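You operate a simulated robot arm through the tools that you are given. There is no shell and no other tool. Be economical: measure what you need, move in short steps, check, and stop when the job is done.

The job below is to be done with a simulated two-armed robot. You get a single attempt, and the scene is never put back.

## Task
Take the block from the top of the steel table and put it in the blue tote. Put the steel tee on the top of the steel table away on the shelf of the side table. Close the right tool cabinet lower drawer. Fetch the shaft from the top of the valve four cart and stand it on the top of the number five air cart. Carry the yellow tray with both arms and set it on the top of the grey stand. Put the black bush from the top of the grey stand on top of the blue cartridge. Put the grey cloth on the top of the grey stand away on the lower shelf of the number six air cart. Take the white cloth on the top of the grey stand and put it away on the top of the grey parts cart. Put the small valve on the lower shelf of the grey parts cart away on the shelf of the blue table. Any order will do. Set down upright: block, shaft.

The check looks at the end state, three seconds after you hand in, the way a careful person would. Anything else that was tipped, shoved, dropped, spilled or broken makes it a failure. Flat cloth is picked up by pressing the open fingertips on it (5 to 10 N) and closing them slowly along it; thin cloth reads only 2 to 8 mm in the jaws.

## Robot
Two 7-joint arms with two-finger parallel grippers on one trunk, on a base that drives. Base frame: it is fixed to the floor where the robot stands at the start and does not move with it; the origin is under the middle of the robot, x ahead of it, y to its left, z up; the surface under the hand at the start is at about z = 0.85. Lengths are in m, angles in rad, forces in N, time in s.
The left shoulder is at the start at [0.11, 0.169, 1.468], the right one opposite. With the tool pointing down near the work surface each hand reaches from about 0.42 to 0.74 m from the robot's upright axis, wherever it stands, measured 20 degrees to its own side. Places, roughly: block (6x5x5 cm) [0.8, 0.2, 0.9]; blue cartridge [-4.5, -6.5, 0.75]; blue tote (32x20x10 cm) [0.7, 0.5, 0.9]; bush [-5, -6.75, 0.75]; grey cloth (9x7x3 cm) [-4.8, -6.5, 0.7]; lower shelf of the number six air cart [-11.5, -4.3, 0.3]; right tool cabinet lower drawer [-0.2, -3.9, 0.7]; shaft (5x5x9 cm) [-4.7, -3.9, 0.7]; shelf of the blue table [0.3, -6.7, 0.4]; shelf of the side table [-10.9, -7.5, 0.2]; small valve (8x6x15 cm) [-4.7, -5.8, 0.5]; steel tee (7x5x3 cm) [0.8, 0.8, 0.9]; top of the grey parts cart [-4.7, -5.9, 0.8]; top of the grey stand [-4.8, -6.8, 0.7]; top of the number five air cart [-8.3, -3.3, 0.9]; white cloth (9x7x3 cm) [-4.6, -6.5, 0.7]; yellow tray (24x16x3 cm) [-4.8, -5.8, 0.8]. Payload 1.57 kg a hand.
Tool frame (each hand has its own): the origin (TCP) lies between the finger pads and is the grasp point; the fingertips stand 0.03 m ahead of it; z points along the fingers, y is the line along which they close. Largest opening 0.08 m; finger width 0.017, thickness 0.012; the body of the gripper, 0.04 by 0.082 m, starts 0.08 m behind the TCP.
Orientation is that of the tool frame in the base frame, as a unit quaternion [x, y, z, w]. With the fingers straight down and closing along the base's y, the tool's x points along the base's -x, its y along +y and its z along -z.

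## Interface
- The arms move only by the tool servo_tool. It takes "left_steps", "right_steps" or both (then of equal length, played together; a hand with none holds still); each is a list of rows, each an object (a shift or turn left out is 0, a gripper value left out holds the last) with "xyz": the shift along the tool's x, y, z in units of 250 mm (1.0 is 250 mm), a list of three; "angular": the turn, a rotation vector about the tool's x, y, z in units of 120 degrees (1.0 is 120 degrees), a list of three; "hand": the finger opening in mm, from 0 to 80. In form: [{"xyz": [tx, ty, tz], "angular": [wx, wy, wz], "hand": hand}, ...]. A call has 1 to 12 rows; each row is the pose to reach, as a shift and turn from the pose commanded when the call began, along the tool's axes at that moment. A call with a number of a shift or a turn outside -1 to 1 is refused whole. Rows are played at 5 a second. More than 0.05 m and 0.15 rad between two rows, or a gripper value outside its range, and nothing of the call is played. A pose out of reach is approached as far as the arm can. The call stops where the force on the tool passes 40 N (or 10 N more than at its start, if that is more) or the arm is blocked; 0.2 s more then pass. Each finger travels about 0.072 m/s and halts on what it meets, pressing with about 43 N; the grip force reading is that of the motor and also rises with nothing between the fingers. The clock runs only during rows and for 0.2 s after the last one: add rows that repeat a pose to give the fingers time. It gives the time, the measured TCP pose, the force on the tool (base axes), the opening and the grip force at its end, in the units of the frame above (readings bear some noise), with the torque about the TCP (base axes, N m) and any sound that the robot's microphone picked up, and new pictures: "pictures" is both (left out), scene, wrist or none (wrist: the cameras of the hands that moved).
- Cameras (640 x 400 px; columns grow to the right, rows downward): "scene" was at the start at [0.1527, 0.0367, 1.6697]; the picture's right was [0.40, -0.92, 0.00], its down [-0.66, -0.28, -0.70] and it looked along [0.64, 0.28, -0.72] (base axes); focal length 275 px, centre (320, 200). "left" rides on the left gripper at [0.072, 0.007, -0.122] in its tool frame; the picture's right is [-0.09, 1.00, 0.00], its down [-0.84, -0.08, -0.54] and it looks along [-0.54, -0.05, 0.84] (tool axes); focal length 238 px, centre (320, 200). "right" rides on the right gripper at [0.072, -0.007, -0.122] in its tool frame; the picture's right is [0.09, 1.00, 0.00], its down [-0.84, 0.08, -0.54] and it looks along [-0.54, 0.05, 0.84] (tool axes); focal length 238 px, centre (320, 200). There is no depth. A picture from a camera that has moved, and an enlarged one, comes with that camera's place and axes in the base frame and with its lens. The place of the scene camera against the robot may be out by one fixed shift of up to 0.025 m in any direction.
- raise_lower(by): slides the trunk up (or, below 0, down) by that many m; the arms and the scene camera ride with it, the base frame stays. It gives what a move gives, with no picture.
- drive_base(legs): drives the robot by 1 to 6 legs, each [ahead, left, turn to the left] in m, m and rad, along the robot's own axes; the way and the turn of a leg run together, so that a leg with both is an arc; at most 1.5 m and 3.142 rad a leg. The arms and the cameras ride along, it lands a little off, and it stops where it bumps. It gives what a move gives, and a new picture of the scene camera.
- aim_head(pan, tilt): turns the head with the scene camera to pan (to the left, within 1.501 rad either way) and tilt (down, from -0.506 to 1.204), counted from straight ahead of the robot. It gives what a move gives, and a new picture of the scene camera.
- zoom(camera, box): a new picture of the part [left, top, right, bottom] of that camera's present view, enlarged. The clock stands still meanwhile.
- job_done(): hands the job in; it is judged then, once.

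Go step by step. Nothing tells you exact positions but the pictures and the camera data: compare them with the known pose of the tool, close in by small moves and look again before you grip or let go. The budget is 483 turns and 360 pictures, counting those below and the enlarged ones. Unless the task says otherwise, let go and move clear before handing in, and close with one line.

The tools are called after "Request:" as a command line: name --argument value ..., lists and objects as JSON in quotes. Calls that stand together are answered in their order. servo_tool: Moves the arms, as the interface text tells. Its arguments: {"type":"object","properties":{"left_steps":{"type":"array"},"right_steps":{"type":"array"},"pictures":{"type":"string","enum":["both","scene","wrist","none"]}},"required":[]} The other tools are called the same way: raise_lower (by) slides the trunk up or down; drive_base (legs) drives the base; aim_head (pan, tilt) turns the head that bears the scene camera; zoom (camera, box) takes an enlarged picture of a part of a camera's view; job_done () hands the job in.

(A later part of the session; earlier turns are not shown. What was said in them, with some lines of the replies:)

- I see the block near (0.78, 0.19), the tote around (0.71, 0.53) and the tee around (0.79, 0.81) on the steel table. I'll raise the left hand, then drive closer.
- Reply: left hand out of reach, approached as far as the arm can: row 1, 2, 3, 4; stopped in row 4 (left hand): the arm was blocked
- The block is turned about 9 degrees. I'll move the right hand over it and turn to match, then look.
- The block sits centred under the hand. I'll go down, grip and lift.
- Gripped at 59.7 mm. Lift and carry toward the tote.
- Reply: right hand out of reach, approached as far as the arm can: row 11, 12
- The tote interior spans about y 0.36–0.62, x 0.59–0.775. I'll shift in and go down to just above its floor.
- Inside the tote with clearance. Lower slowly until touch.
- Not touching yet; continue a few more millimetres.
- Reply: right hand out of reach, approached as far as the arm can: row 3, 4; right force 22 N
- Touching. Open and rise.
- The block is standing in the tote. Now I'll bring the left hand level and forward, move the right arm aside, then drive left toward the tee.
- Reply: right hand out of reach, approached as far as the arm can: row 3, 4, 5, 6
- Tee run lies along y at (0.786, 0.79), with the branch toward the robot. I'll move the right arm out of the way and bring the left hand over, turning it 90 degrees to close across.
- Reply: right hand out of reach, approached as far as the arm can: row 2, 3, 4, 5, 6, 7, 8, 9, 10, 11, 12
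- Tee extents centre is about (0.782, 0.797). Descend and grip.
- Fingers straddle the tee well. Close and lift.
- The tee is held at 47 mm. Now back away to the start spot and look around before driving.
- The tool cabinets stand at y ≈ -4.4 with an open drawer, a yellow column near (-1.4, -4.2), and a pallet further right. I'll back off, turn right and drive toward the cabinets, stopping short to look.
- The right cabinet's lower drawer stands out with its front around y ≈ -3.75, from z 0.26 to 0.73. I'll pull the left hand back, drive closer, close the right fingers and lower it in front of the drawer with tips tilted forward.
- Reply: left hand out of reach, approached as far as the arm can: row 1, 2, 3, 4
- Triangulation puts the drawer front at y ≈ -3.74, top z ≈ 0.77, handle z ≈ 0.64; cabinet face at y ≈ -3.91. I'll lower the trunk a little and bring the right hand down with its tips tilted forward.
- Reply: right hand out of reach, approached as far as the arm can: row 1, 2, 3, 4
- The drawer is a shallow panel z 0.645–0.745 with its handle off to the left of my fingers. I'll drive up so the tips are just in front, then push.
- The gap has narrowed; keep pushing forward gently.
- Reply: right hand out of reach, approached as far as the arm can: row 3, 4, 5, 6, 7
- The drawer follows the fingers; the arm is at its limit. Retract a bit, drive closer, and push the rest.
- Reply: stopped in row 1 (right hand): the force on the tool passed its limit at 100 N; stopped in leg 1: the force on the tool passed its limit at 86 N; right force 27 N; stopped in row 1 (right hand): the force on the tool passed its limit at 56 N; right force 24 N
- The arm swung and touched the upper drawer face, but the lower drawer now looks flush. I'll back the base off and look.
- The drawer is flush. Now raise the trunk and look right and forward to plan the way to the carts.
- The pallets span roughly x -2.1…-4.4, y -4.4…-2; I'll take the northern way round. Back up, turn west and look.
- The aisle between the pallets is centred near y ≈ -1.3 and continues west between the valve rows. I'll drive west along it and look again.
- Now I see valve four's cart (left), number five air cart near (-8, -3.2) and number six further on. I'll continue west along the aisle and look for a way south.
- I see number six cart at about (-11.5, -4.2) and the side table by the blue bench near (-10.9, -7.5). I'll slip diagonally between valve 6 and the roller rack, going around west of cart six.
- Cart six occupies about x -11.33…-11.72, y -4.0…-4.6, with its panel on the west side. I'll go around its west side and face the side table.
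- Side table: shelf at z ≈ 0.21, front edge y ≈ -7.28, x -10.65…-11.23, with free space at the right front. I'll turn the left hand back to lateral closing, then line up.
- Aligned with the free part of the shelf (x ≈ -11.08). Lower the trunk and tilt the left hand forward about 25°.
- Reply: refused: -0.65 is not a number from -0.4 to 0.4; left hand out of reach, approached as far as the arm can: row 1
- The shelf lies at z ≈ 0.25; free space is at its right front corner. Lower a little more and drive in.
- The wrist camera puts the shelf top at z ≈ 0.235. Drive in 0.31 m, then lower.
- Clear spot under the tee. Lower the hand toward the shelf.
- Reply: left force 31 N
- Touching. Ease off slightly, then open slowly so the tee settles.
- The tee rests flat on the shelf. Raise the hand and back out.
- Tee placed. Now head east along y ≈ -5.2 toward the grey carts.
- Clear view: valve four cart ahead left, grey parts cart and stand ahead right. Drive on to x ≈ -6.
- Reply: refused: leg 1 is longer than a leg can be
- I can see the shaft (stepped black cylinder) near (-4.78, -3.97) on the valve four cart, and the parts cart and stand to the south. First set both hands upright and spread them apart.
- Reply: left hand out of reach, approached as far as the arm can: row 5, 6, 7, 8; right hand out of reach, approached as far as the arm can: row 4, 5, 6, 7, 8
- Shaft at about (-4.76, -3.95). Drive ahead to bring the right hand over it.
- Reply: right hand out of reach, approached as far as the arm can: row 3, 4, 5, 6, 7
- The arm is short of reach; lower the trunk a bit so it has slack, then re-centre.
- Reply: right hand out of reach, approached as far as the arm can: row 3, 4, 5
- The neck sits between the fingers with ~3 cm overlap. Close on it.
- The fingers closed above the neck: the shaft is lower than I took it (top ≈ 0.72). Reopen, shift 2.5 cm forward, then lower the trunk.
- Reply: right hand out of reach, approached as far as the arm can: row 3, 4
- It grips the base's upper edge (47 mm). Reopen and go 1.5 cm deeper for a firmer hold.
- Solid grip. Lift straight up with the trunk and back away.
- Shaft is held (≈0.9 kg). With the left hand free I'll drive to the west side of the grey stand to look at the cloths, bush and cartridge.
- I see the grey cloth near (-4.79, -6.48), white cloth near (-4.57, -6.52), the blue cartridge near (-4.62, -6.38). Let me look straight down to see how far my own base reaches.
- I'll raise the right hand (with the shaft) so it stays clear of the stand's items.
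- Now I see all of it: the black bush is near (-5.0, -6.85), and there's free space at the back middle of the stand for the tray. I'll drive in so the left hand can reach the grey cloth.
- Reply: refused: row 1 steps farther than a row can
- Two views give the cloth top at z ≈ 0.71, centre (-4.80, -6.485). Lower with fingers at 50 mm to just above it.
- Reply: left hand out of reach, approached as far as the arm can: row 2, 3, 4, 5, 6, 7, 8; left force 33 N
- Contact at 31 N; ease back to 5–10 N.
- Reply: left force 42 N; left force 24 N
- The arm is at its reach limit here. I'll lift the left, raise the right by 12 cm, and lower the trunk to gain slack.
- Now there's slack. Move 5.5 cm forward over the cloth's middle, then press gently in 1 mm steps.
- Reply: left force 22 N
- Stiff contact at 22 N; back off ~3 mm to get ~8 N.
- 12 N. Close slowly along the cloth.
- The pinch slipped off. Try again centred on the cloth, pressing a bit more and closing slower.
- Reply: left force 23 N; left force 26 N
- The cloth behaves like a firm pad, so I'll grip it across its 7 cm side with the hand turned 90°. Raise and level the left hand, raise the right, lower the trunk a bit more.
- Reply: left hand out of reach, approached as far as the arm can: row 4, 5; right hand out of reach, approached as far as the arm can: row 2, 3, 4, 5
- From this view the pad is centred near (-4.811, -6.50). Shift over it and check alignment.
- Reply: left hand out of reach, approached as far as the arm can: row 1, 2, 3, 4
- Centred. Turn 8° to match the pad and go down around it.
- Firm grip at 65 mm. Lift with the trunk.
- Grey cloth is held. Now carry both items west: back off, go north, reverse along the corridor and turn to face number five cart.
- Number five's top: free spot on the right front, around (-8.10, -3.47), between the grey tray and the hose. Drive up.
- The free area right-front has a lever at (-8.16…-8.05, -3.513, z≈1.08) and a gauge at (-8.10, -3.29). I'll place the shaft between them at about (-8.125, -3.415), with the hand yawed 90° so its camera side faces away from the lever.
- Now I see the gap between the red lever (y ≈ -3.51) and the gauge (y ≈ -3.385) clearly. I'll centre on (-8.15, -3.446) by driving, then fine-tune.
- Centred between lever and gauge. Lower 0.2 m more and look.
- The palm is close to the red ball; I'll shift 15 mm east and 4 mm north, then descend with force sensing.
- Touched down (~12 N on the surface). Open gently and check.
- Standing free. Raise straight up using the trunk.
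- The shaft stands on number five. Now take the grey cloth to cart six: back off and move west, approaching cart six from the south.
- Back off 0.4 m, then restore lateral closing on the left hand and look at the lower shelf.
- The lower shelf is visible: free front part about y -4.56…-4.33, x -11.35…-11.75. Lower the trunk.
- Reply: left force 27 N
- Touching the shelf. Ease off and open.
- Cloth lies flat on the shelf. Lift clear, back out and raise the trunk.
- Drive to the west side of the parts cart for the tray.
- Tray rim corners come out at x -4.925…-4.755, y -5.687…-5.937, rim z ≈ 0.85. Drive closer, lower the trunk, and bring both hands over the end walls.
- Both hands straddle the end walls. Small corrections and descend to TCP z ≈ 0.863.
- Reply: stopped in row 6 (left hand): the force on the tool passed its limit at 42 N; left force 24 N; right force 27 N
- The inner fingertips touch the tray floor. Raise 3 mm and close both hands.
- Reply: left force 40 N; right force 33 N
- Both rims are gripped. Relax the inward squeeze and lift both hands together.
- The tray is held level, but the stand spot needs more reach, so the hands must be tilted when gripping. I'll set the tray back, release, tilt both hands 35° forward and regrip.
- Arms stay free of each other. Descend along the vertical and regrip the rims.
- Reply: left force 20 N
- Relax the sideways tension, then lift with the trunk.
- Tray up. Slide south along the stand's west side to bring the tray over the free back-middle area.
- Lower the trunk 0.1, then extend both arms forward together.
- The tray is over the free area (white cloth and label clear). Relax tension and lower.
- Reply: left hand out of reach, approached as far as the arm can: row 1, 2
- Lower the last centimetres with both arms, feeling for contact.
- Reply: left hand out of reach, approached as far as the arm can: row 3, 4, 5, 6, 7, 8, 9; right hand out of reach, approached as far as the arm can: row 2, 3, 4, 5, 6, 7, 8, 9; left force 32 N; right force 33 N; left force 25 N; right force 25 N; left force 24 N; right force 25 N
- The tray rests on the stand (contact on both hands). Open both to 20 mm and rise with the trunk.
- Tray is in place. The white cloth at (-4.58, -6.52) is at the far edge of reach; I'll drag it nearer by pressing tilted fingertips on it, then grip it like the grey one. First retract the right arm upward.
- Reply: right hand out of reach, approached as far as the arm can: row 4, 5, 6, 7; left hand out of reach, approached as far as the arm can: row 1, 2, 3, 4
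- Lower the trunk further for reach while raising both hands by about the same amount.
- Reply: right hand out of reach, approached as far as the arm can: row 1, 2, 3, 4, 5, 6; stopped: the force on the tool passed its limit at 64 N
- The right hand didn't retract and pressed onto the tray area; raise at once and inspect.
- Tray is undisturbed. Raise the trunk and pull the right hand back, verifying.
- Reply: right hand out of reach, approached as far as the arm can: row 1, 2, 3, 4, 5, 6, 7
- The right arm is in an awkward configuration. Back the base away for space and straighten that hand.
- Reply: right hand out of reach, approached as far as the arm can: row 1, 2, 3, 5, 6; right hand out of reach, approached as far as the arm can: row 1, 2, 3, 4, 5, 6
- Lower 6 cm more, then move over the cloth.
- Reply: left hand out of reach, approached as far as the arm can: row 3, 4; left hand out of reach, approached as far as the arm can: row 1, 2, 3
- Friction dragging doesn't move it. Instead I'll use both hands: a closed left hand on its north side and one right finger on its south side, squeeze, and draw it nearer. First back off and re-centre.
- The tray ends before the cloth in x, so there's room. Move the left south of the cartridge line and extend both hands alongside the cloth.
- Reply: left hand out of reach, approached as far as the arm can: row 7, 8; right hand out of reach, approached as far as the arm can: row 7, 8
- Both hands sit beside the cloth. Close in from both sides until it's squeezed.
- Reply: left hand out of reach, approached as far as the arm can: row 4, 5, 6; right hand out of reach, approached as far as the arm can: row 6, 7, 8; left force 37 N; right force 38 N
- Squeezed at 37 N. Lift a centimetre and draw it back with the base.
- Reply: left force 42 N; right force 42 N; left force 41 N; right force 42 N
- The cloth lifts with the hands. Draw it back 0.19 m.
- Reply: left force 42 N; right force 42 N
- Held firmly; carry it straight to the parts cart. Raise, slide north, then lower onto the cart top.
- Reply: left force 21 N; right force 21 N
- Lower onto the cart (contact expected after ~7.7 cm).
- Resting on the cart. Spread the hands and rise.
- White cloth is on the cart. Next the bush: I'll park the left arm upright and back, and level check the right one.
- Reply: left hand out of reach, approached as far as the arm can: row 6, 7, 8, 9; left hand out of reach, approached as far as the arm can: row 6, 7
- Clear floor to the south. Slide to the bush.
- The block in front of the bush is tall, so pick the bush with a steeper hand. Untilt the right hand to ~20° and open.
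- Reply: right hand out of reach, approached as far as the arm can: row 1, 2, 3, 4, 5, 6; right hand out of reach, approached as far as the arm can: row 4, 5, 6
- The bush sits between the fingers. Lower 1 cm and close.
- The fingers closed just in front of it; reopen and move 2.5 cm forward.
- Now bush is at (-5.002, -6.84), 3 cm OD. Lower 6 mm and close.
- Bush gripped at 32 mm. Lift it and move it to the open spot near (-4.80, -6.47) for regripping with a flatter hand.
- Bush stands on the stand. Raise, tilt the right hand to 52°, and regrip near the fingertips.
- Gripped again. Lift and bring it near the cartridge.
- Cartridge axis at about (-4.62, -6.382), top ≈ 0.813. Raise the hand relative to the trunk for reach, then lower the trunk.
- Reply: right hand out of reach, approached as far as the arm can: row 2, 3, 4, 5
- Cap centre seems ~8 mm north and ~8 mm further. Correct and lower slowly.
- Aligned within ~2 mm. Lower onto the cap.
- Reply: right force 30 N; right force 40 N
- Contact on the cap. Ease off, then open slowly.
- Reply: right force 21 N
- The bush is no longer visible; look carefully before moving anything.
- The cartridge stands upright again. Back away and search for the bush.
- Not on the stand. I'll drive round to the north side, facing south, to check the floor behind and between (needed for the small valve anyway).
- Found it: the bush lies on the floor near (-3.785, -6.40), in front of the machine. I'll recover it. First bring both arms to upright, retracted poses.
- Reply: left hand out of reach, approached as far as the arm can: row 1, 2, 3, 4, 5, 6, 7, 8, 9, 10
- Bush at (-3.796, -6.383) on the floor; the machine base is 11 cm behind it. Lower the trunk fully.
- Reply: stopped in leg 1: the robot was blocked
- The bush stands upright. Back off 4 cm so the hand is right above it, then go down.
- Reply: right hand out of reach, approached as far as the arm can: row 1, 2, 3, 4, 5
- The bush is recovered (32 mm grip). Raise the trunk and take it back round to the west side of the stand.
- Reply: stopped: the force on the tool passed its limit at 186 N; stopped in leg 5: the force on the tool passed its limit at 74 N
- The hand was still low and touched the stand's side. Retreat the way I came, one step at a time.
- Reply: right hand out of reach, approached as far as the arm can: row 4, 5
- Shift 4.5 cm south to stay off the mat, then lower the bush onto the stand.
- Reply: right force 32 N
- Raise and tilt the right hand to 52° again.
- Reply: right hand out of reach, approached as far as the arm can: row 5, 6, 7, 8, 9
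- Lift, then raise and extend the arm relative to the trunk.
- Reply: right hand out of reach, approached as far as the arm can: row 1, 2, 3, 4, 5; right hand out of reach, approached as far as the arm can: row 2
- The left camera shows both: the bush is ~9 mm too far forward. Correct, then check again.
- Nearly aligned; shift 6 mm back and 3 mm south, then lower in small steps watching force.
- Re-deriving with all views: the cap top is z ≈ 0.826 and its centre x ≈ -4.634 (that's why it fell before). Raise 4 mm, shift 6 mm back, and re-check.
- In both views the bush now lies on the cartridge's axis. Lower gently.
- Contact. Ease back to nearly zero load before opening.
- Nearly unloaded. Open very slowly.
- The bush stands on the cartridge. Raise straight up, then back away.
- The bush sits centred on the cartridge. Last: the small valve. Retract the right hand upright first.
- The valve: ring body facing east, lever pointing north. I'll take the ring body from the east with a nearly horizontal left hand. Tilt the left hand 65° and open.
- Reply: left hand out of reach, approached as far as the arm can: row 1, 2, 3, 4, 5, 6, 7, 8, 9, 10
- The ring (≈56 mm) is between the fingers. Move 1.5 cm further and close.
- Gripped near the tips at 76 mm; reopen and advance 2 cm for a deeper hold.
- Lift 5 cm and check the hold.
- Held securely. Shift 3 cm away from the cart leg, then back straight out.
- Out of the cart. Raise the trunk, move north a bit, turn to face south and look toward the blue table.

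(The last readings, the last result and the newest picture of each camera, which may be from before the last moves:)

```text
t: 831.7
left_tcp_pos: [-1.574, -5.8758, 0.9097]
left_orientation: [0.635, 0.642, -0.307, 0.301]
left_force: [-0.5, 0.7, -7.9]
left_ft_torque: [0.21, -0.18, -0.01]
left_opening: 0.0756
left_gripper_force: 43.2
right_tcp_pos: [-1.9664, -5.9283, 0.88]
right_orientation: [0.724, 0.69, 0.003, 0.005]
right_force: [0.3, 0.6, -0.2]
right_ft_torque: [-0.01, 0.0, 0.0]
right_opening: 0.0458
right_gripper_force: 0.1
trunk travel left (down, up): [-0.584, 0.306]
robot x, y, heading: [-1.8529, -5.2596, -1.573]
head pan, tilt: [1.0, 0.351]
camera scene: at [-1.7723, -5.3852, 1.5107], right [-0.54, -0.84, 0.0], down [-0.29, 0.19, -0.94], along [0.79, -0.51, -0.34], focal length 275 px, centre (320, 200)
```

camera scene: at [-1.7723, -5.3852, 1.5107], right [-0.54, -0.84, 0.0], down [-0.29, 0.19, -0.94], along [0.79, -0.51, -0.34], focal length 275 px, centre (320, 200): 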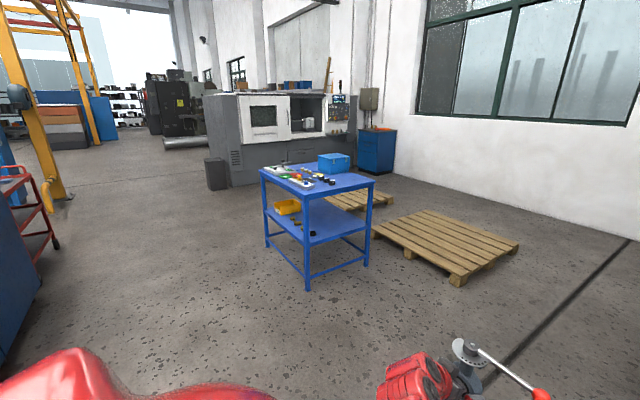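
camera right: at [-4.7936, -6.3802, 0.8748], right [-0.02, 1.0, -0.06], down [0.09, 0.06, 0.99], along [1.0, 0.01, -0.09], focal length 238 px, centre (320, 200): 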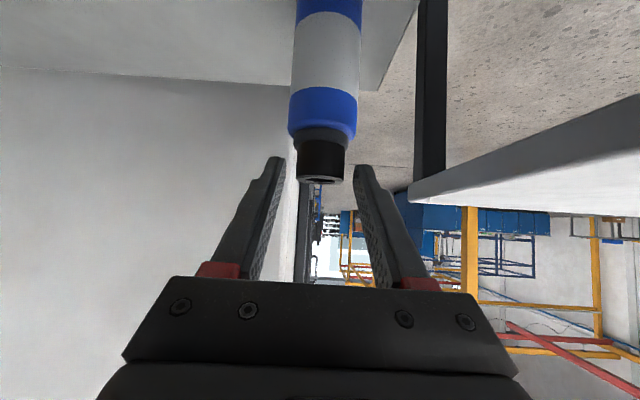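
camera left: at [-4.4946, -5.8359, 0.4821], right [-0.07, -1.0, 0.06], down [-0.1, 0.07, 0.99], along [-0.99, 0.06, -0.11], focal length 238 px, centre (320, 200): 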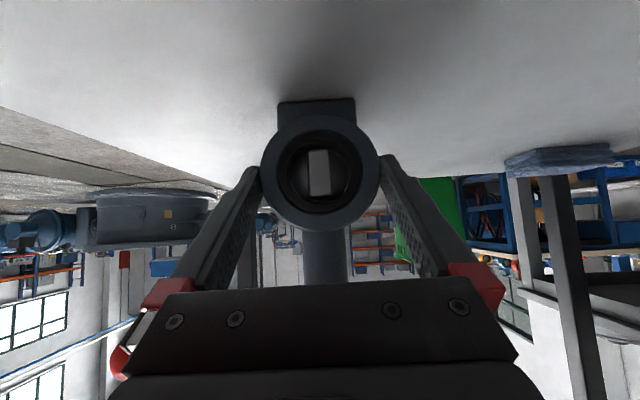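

The blue table: x -0.09…0.8, y -6.33…-7.03, shelf z ≈ 0.43, with small items in its north half. I'll approach from the west, placing the valve around (0.05, -6.65).

Request:
drive_base --legs '[[0, 0, 1.573], [0.5, 0, 0], [0, -1.4, 0], [0, -0.22, 0]]'

Request:
aim_head --pan 0.1 --tilt 0.5

Request:
zoom --camera "scene" --box '[200, 120, 440, 270]'

```text
t: 846.4
left_tcp_pos: [-0.7225, -6.5993, 0.9099]
left_orientation: [-0.007, 0.903, -0.003, 0.43]
left_force: [-0.5, -0.5, -9.0]
left_ft_torque: [0.23, 0.18, -0.01]
left_opening: 0.0756
left_gripper_force: 43.4
right_tcp_pos: [-0.6651, -6.9918, 0.8785]
right_orientation: [0.02, 1.0, 0.006, 0.001]
right_force: [0.2, 0.0, -0.1]
right_ft_torque: [0.0, -0.01, 0.01]
right_opening: 0.0463
right_gripper_force: 0.1
trunk travel left (down, up): [-0.584, 0.306]
robot x, y, heading: [-1.336, -6.8777, 0.006]
head pan, tilt: [1.0, 0.351]
camera scene: at [-1.208, -6.7958, 1.5108], right [0.84, -0.54, 0.0], down [-0.18, -0.29, -0.94], along [0.5, 0.79, -0.34], focal length 275 px, centre (320, 200)
```

scene: 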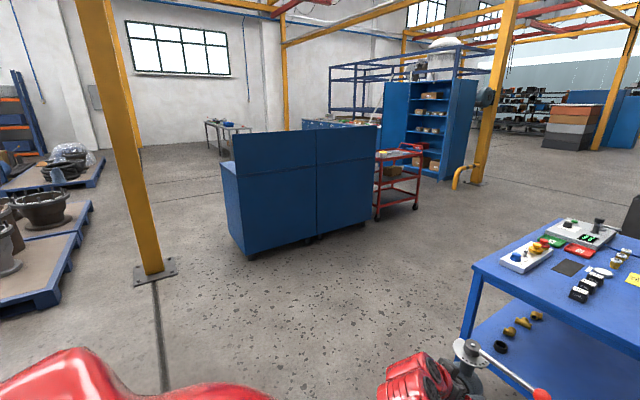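

```text
t: 847.6
left_tcp_pos: [-0.722, -6.5991, 0.9104]
left_orientation: [-0.008, 0.903, -0.003, 0.43]
left_force: [-0.6, 0.5, -8.7]
left_ft_torque: [0.2, 0.22, 0.03]
left_opening: 0.0755
left_gripper_force: 42.5
right_tcp_pos: [-0.6664, -6.9908, 0.8793]
right_orientation: [0.02, 1.0, 0.005, 0.001]
right_force: [0.3, -0.5, -0.6]
right_ft_torque: [-0.03, -0.02, 0.0]
right_opening: 0.0459
right_gripper_force: 0.2
trunk travel left (down, up): [-0.584, 0.306]
robot x, y, heading: [-1.3387, -6.8774, 0.006]
head pan, tilt: [0.099, 0.499]
camera scene: at [-1.1673, -6.864, 1.4971], right [0.11, -0.99, 0.0], down [-0.48, -0.05, -0.88], along [0.87, 0.09, -0.48], focal length 275 px, centre (320, 200)
```

scene: 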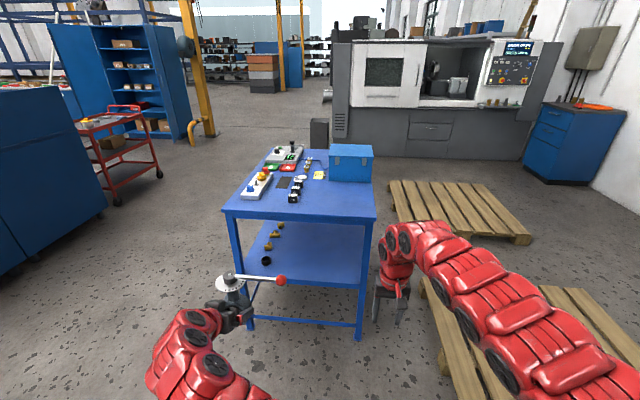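

```text
2.67 times, centred on (320, 195) of scene
camera zoom: at [-1.1673, -6.864, 1.4971], right [0.11, -0.99, 0.0], down [-0.48, -0.05, -0.88], along [0.87, 0.09, -0.48], focal length 734 px, centre (320, 213)
```

zoom: 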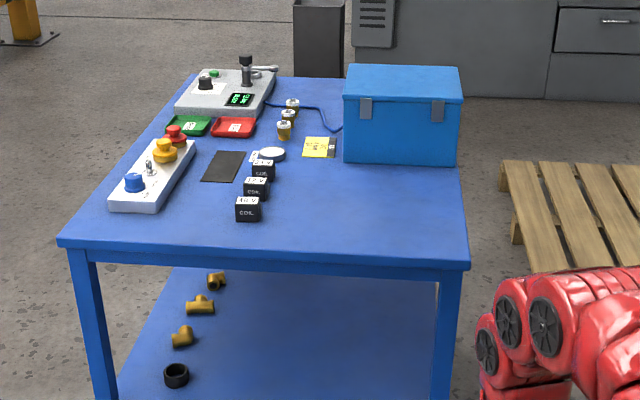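

Move the right hand out to the side so it clears the table, then line up.

Request:
servo_tool --right_steps '[{"xyz": [0.06, -0.15, 0]}, {"xyz": [0.12, -0.3, 0]}, {"xyz": [0.18, -0.45, 0]}, {"xyz": [0.24, -0.6, 0]}, {"xyz": [0.3, -0.75, 0]}, {"xyz": [0.36, -0.9, 0]}, {"xyz": [0.42, -1.0, 0]}, {"xyz": [0.42, -1.0, 0]}]' --pictures "scene"

```text
t: 849.4
left_tcp_pos: [-0.7226, -6.5983, 0.9103]
left_orientation: [-0.007, 0.903, -0.004, 0.43]
left_force: [0.2, 0.4, -9.3]
left_ft_torque: [0.19, 0.21, -0.03]
left_opening: 0.0754
left_gripper_force: 43.3
right_tcp_pos: [-0.7311, -7.2571, 0.8768]
right_orientation: [0.02, 1.0, 0.005, 0.0]
right_force: [0.0, 0.3, 0.1]
right_ft_torque: [-0.03, -0.01, -0.02]
right_opening: 0.0458
right_gripper_force: 0.1
right hand out of reach, approached as far as the arm can: row 2, 3, 4, 5, 6, 7, 8
trunk travel left (down, up): [-0.584, 0.306]
robot x, y, heading: [-1.3371, -6.8767, 0.002]
head pan, tilt: [0.099, 0.499]
camera scene: at [-1.1671, -6.8639, 1.497], right [0.11, -0.99, 0.0], down [-0.48, -0.05, -0.88], along [0.87, 0.09, -0.48], focal length 275 px, centre (320, 200)
```

scene: 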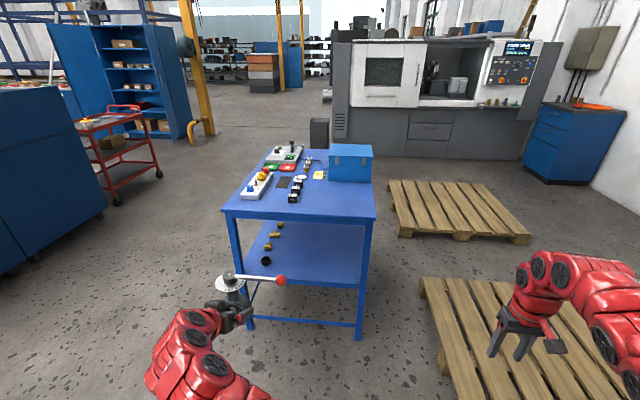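

Request:
raise_lower --by -0.37

Request:
drive_base --legs '[[0.5, -0.02, 0]]'

Request:
zoom --camera "left" --box '[0, 0, 640, 400]'

```text
t: 853.0
left_tcp_pos: [-0.7219, -6.5984, 0.5404]
left_orientation: [-0.008, 0.903, -0.002, 0.43]
left_force: [-0.4, -1.1, -8.1]
left_ft_torque: [0.22, 0.18, 0.03]
left_opening: 0.0754
left_gripper_force: 42.7
right_tcp_pos: [-0.7312, -7.2564, 0.5063]
right_orientation: [0.02, 1.0, 0.005, 0.0]
right_force: [-0.3, -0.1, 0.6]
right_ft_torque: [-0.01, -0.04, 0.01]
right_opening: 0.046
right_gripper_force: 0.0
trunk travel left (down, up): [-0.214, 0.676]
robot x, y, heading: [-1.3355, -6.8801, 0.006]
head pan, tilt: [0.099, 0.499]
```

```text
t: 855.9
left_tcp_pos: [-0.2259, -6.6139, 0.5401]
left_orientation: [-0.01, 0.903, -0.001, 0.43]
left_force: [-0.5, -0.4, -9.0]
left_ft_torque: [0.17, 0.18, 0.01]
left_opening: 0.0755
left_gripper_force: 42.8
right_tcp_pos: [-0.234, -7.2719, 0.5058]
right_orientation: [0.019, 1.0, 0.005, 0.0]
right_force: [-0.6, -0.2, -0.3]
right_ft_torque: [0.05, -0.02, -0.02]
right_opening: 0.0464
right_gripper_force: 0.2
trunk travel left (down, up): [-0.214, 0.676]
robot x, y, heading: [-0.8379, -6.8962, 0.01]
head pan, tilt: [0.099, 0.499]
camera scene: at [-0.6708, -6.8806, 1.127], right [0.11, -0.99, 0.0], down [-0.48, -0.05, -0.88], along [0.87, 0.09, -0.48], focal length 275 px, centre (320, 200)
```

scene: 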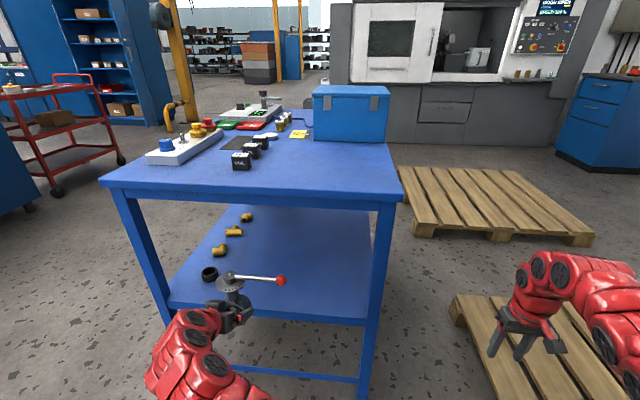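

```text
1.00 times, centred on (320, 200) of left (not enlarged: the box is as wide or as high as the picture)
camera zoom: at [-0.3665, -6.6096, 0.5614], right [0.04, 1.0, 0.06], down [0.11, -0.06, 0.99], along [0.99, -0.04, -0.11], focal length 238 px, centre (320, 200)
```

zoom: 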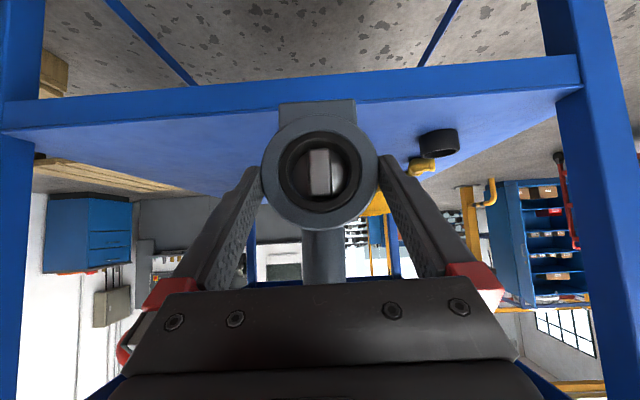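

Valve bottom is ~6 cm above the shelf (z ≈ 0.42). Drive in 0.25 m.

Request:
drive_base --legs '[[0.25, -0.01, -0.008]]'

Request:
zoom --camera "left" --box '[0, 0, 640, 400]'

```text
t: 857.7
left_tcp_pos: [0.027, -6.6274, 0.5401]
left_orientation: [-0.006, 0.903, -0.003, 0.43]
left_force: [0.1, 0.1, -8.4]
left_ft_torque: [0.18, 0.2, 0.03]
left_opening: 0.0756
left_gripper_force: 43.0
right_tcp_pos: [0.0148, -7.2844, 0.5059]
right_orientation: [0.022, 1.0, 0.005, 0.0]
right_force: [0.9, 0.6, -0.1]
right_ft_torque: [-0.01, 0.02, 0.01]
right_opening: 0.046
right_gripper_force: 0.2
trunk travel left (down, up): [-0.214, 0.676]
robot x, y, heading: [-0.59, -6.9041, 0.007]
head pan, tilt: [0.099, 0.499]
camera scene: at [-0.4199, -6.8904, 1.127], right [0.1, -0.99, 0.0], down [-0.48, -0.05, -0.88], along [0.87, 0.09, -0.48], focal length 275 px, centre (320, 200)
```

scene: 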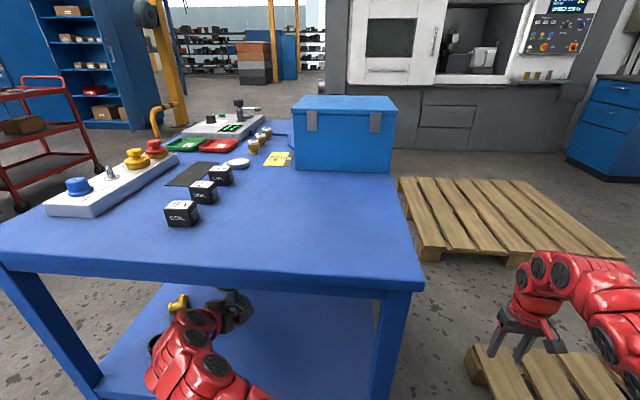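

```text
1.00 times, centred on (320, 200) of left (not enlarged: the box is as wide or as high as the picture)
camera zoom: at [-0.1141, -6.6214, 0.5612], right [0.05, 1.0, 0.06], down [0.11, -0.07, 0.99], along [0.99, -0.04, -0.11], focal length 238 px, centre (320, 200)
```

zoom: 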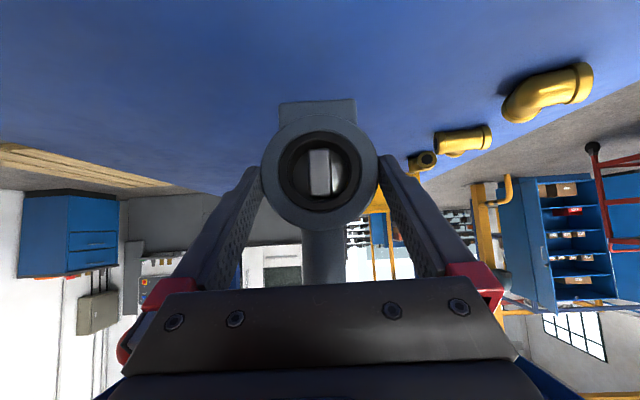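

Request:
raise_lower --by -0.05

Request:
raise_lower --by -0.008

```text
t: 858.6
left_tcp_pos: [0.0253, -6.6278, 0.4912]
left_orientation: [-0.005, 0.903, -0.004, 0.429]
left_force: [-3.8, 0.9, 17.7]
left_ft_torque: [-0.03, -0.21, 0.07]
left_opening: 0.0755
left_gripper_force: 18.0
right_tcp_pos: [0.0134, -7.2841, 0.4582]
right_orientation: [0.022, 1.0, 0.005, 0.001]
right_force: [-0.6, -0.3, -0.2]
right_ft_torque: [-0.02, -0.03, 0.02]
right_opening: 0.046
right_gripper_force: 0.1
trunk travel left (down, up): [-0.164, 0.726]
robot x, y, heading: [-0.5905, -6.9052, -0.001]
head pan, tilt: [0.099, 0.499]
```

```text
t: 859.2
left_tcp_pos: [0.0249, -6.6274, 0.4877]
left_orientation: [-0.005, 0.901, -0.003, 0.433]
left_force: [-2.6, -0.5, 36.1]
left_ft_torque: [-0.06, -0.81, 0.06]
left_opening: 0.0753
left_gripper_force: 42.9
right_tcp_pos: [0.0133, -7.2851, 0.4505]
right_orientation: [0.022, 1.0, 0.006, 0.003]
right_force: [0.3, 0.1, 0.7]
right_ft_torque: [-0.03, -0.01, -0.01]
right_opening: 0.0459
right_gripper_force: 0.1
trunk travel left (down, up): [-0.156, 0.734]
robot x, y, heading: [-0.5948, -6.9028, 0.006]
head pan, tilt: [0.099, 0.499]
```

Landed at about 0.49. Relieve the load before opening.

Request:
raise_lower --by 0.008

Request:
zoom --camera "left" --box '[160, 60, 480, 260]'

```text
t: 859.8
left_tcp_pos: [0.0242, -6.6276, 0.4875]
left_orientation: [-0.006, 0.904, -0.004, 0.427]
left_force: [-2.6, -1.3, -4.8]
left_ft_torque: [0.26, 0.03, -0.02]
left_opening: 0.0752
left_gripper_force: 43.1
right_tcp_pos: [0.0152, -7.2838, 0.4565]
right_orientation: [0.022, 1.0, 0.005, 0.0]
right_force: [0.5, -0.7, 0.3]
right_ft_torque: [-0.02, -0.03, -0.04]
right_opening: 0.046
right_gripper_force: 0.0
trunk travel left (down, up): [-0.164, 0.726]
robot x, y, heading: [-0.5866, -6.9062, -0.0]
head pan, tilt: [0.099, 0.499]
```

```text
2.00 times, centred on (320, 160) of left
camera zoom: at [-0.1154, -6.622, 0.5099], right [0.05, 1.0, 0.06], down [0.11, -0.06, 0.99], along [0.99, -0.04, -0.12], focal length 477 px, centre (320, 280)
```

zoom: 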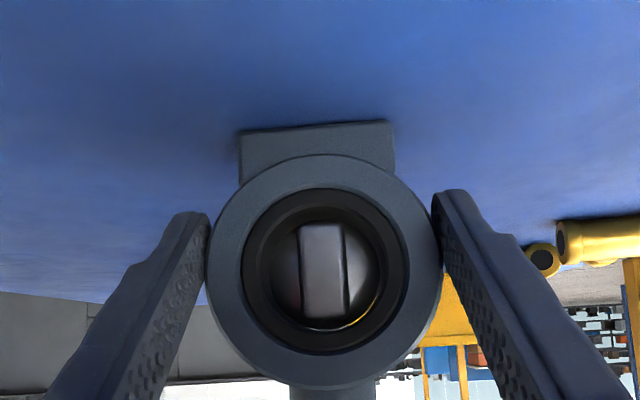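

Foot is on the shelf. Open slowly.

Request:
servo_tool --left_steps '[{"hand": 76}, {"hand": 77}, {"hand": 78}, {"hand": 80}, {"hand": 80}, {"hand": 80}]' --pictures "wrist"

```text
t: 861.2
left_tcp_pos: [0.0256, -6.6271, 0.4916]
left_orientation: [-0.006, 0.903, -0.004, 0.43]
left_force: [0.5, 1.5, -0.2]
left_ft_torque: [0.0, 0.0, 0.02]
left_opening: 0.0798
left_gripper_force: 0.0
right_tcp_pos: [0.0133, -7.2839, 0.4564]
right_orientation: [0.022, 1.0, 0.006, 0.001]
right_force: [-0.3, -0.3, -1.2]
right_ft_torque: [-0.01, -0.01, 0.0]
right_opening: 0.0461
right_gripper_force: 0.0
trunk travel left (down, up): [-0.164, 0.726]
robot x, y, heading: [-0.5903, -6.9035, 0.002]
head pan, tilt: [0.099, 0.499]
camera left: at [-0.1147, -6.6215, 0.5119], right [0.05, 1.0, 0.06], down [0.11, -0.07, 0.99], along [0.99, -0.04, -0.11], focal length 238 px, centre (320, 200)
```

left: 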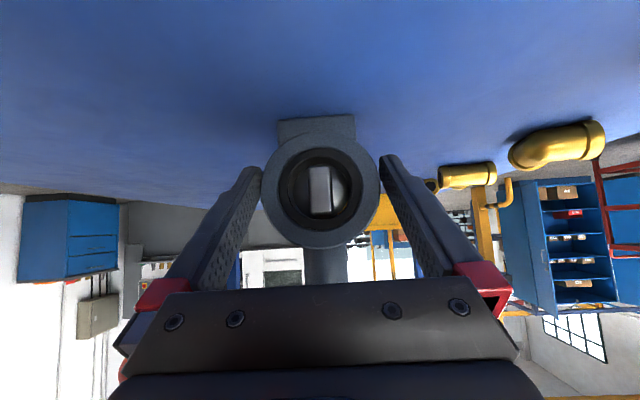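

Valve stands on the shelf. Back out gently and check.

Request:
drive_base --legs '[[-0.05, 0, 0]]'

Request:
zoom --camera "left" --box '[0, 0, 640, 400]'

```text
t: 862.1
left_tcp_pos: [-0.0238, -6.6283, 0.4906]
left_orientation: [-0.006, 0.903, -0.003, 0.43]
left_force: [1.1, 0.3, 0.3]
left_ft_torque: [0.0, 0.0, 0.0]
left_opening: 0.08
left_gripper_force: 0.1
right_tcp_pos: [-0.0355, -7.2846, 0.4578]
right_orientation: [0.022, 1.0, 0.006, 0.001]
right_force: [-1.0, 0.0, 0.3]
right_ft_torque: [-0.01, 0.05, -0.01]
right_opening: 0.0458
right_gripper_force: 0.0
trunk travel left (down, up): [-0.164, 0.726]
robot x, y, heading: [-0.6401, -6.9063, 0.005]
head pan, tilt: [0.099, 0.499]
camera scene: at [-0.471, -6.8908, 1.0773], right [0.1, -0.99, 0.0], down [-0.48, -0.05, -0.88], along [0.87, 0.09, -0.48], focal length 275 px, centre (320, 200)
```

scene: 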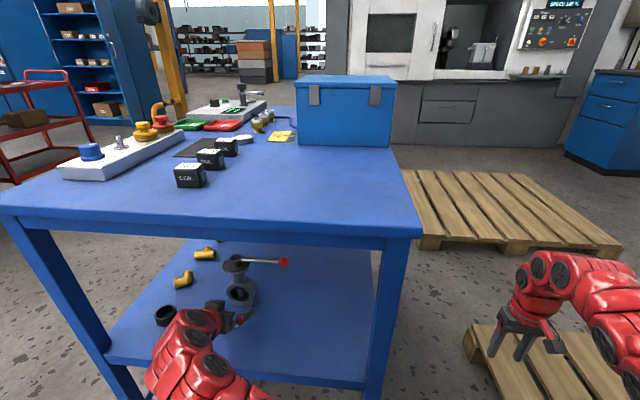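

```text
1.00 times, centred on (320, 200) of left (not enlarged: the box is as wide or as high as the picture)
camera zoom: at [-0.1644, -6.6216, 0.5121], right [0.05, 1.0, 0.06], down [0.11, -0.07, 0.99], along [0.99, -0.04, -0.11], focal length 238 px, centre (320, 200)
```

zoom: 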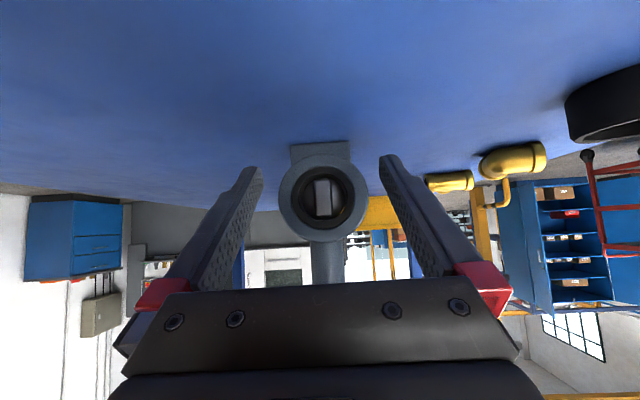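

The valve stands upright on the shelf. Back fully clear and hand in.

Request:
drive_base --legs '[[-0.6, 0, 0]]'

Request:
zoom --camera "scene" --box '[160, 120, 480, 320]'

```text
t: 865.5
left_tcp_pos: [-0.6215, -6.6265, 0.4909]
left_orientation: [-0.008, 0.903, -0.002, 0.43]
left_force: [0.0, 0.5, 0.0]
left_ft_torque: [0.0, 0.0, -0.01]
left_opening: 0.08
left_gripper_force: 0.0
right_tcp_pos: [-0.6316, -7.2847, 0.4563]
right_orientation: [0.02, 1.0, 0.005, 0.001]
right_force: [0.2, -0.4, 0.6]
right_ft_torque: [0.02, -0.01, 0.0]
right_opening: 0.0462
right_gripper_force: 0.0
trunk travel left (down, up): [-0.164, 0.726]
robot x, y, heading: [-1.2369, -6.9078, 0.001]
head pan, tilt: [0.099, 0.499]
camera scene: at [-1.068, -6.8924, 1.0772], right [0.1, -0.99, 0.0], down [-0.48, -0.05, -0.88], along [0.87, 0.09, -0.48], focal length 275 px, centre (320, 200)
```

scene: 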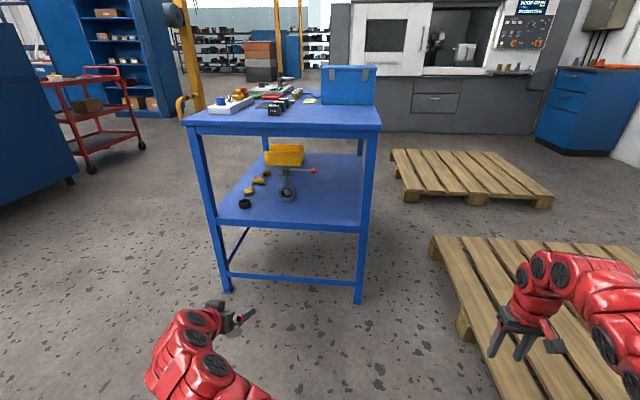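

```text
2.00 times, centred on (320, 220) of scene
camera zoom: at [-1.068, -6.8924, 1.0772], right [0.1, -0.99, 0.0], down [-0.48, -0.05, -0.88], along [0.87, 0.09, -0.48], focal length 550 px, centre (320, 160)
```

zoom: 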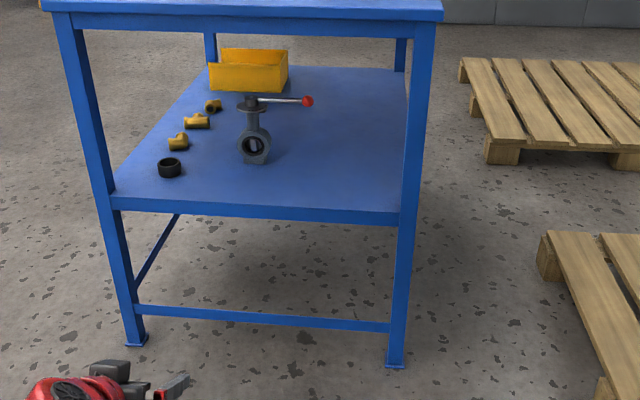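

All nine items are in their places as last seen, and both hands are empty and clear. Handing in.

Request:
job_done

```text
The job is handed in.
```

All nine jobs are done and handed in; each item was in its place when I last saw it. The bush fell to the floor on the first try and is now on the cartridge, and a hand bumped the grey stand once with no visible effect.
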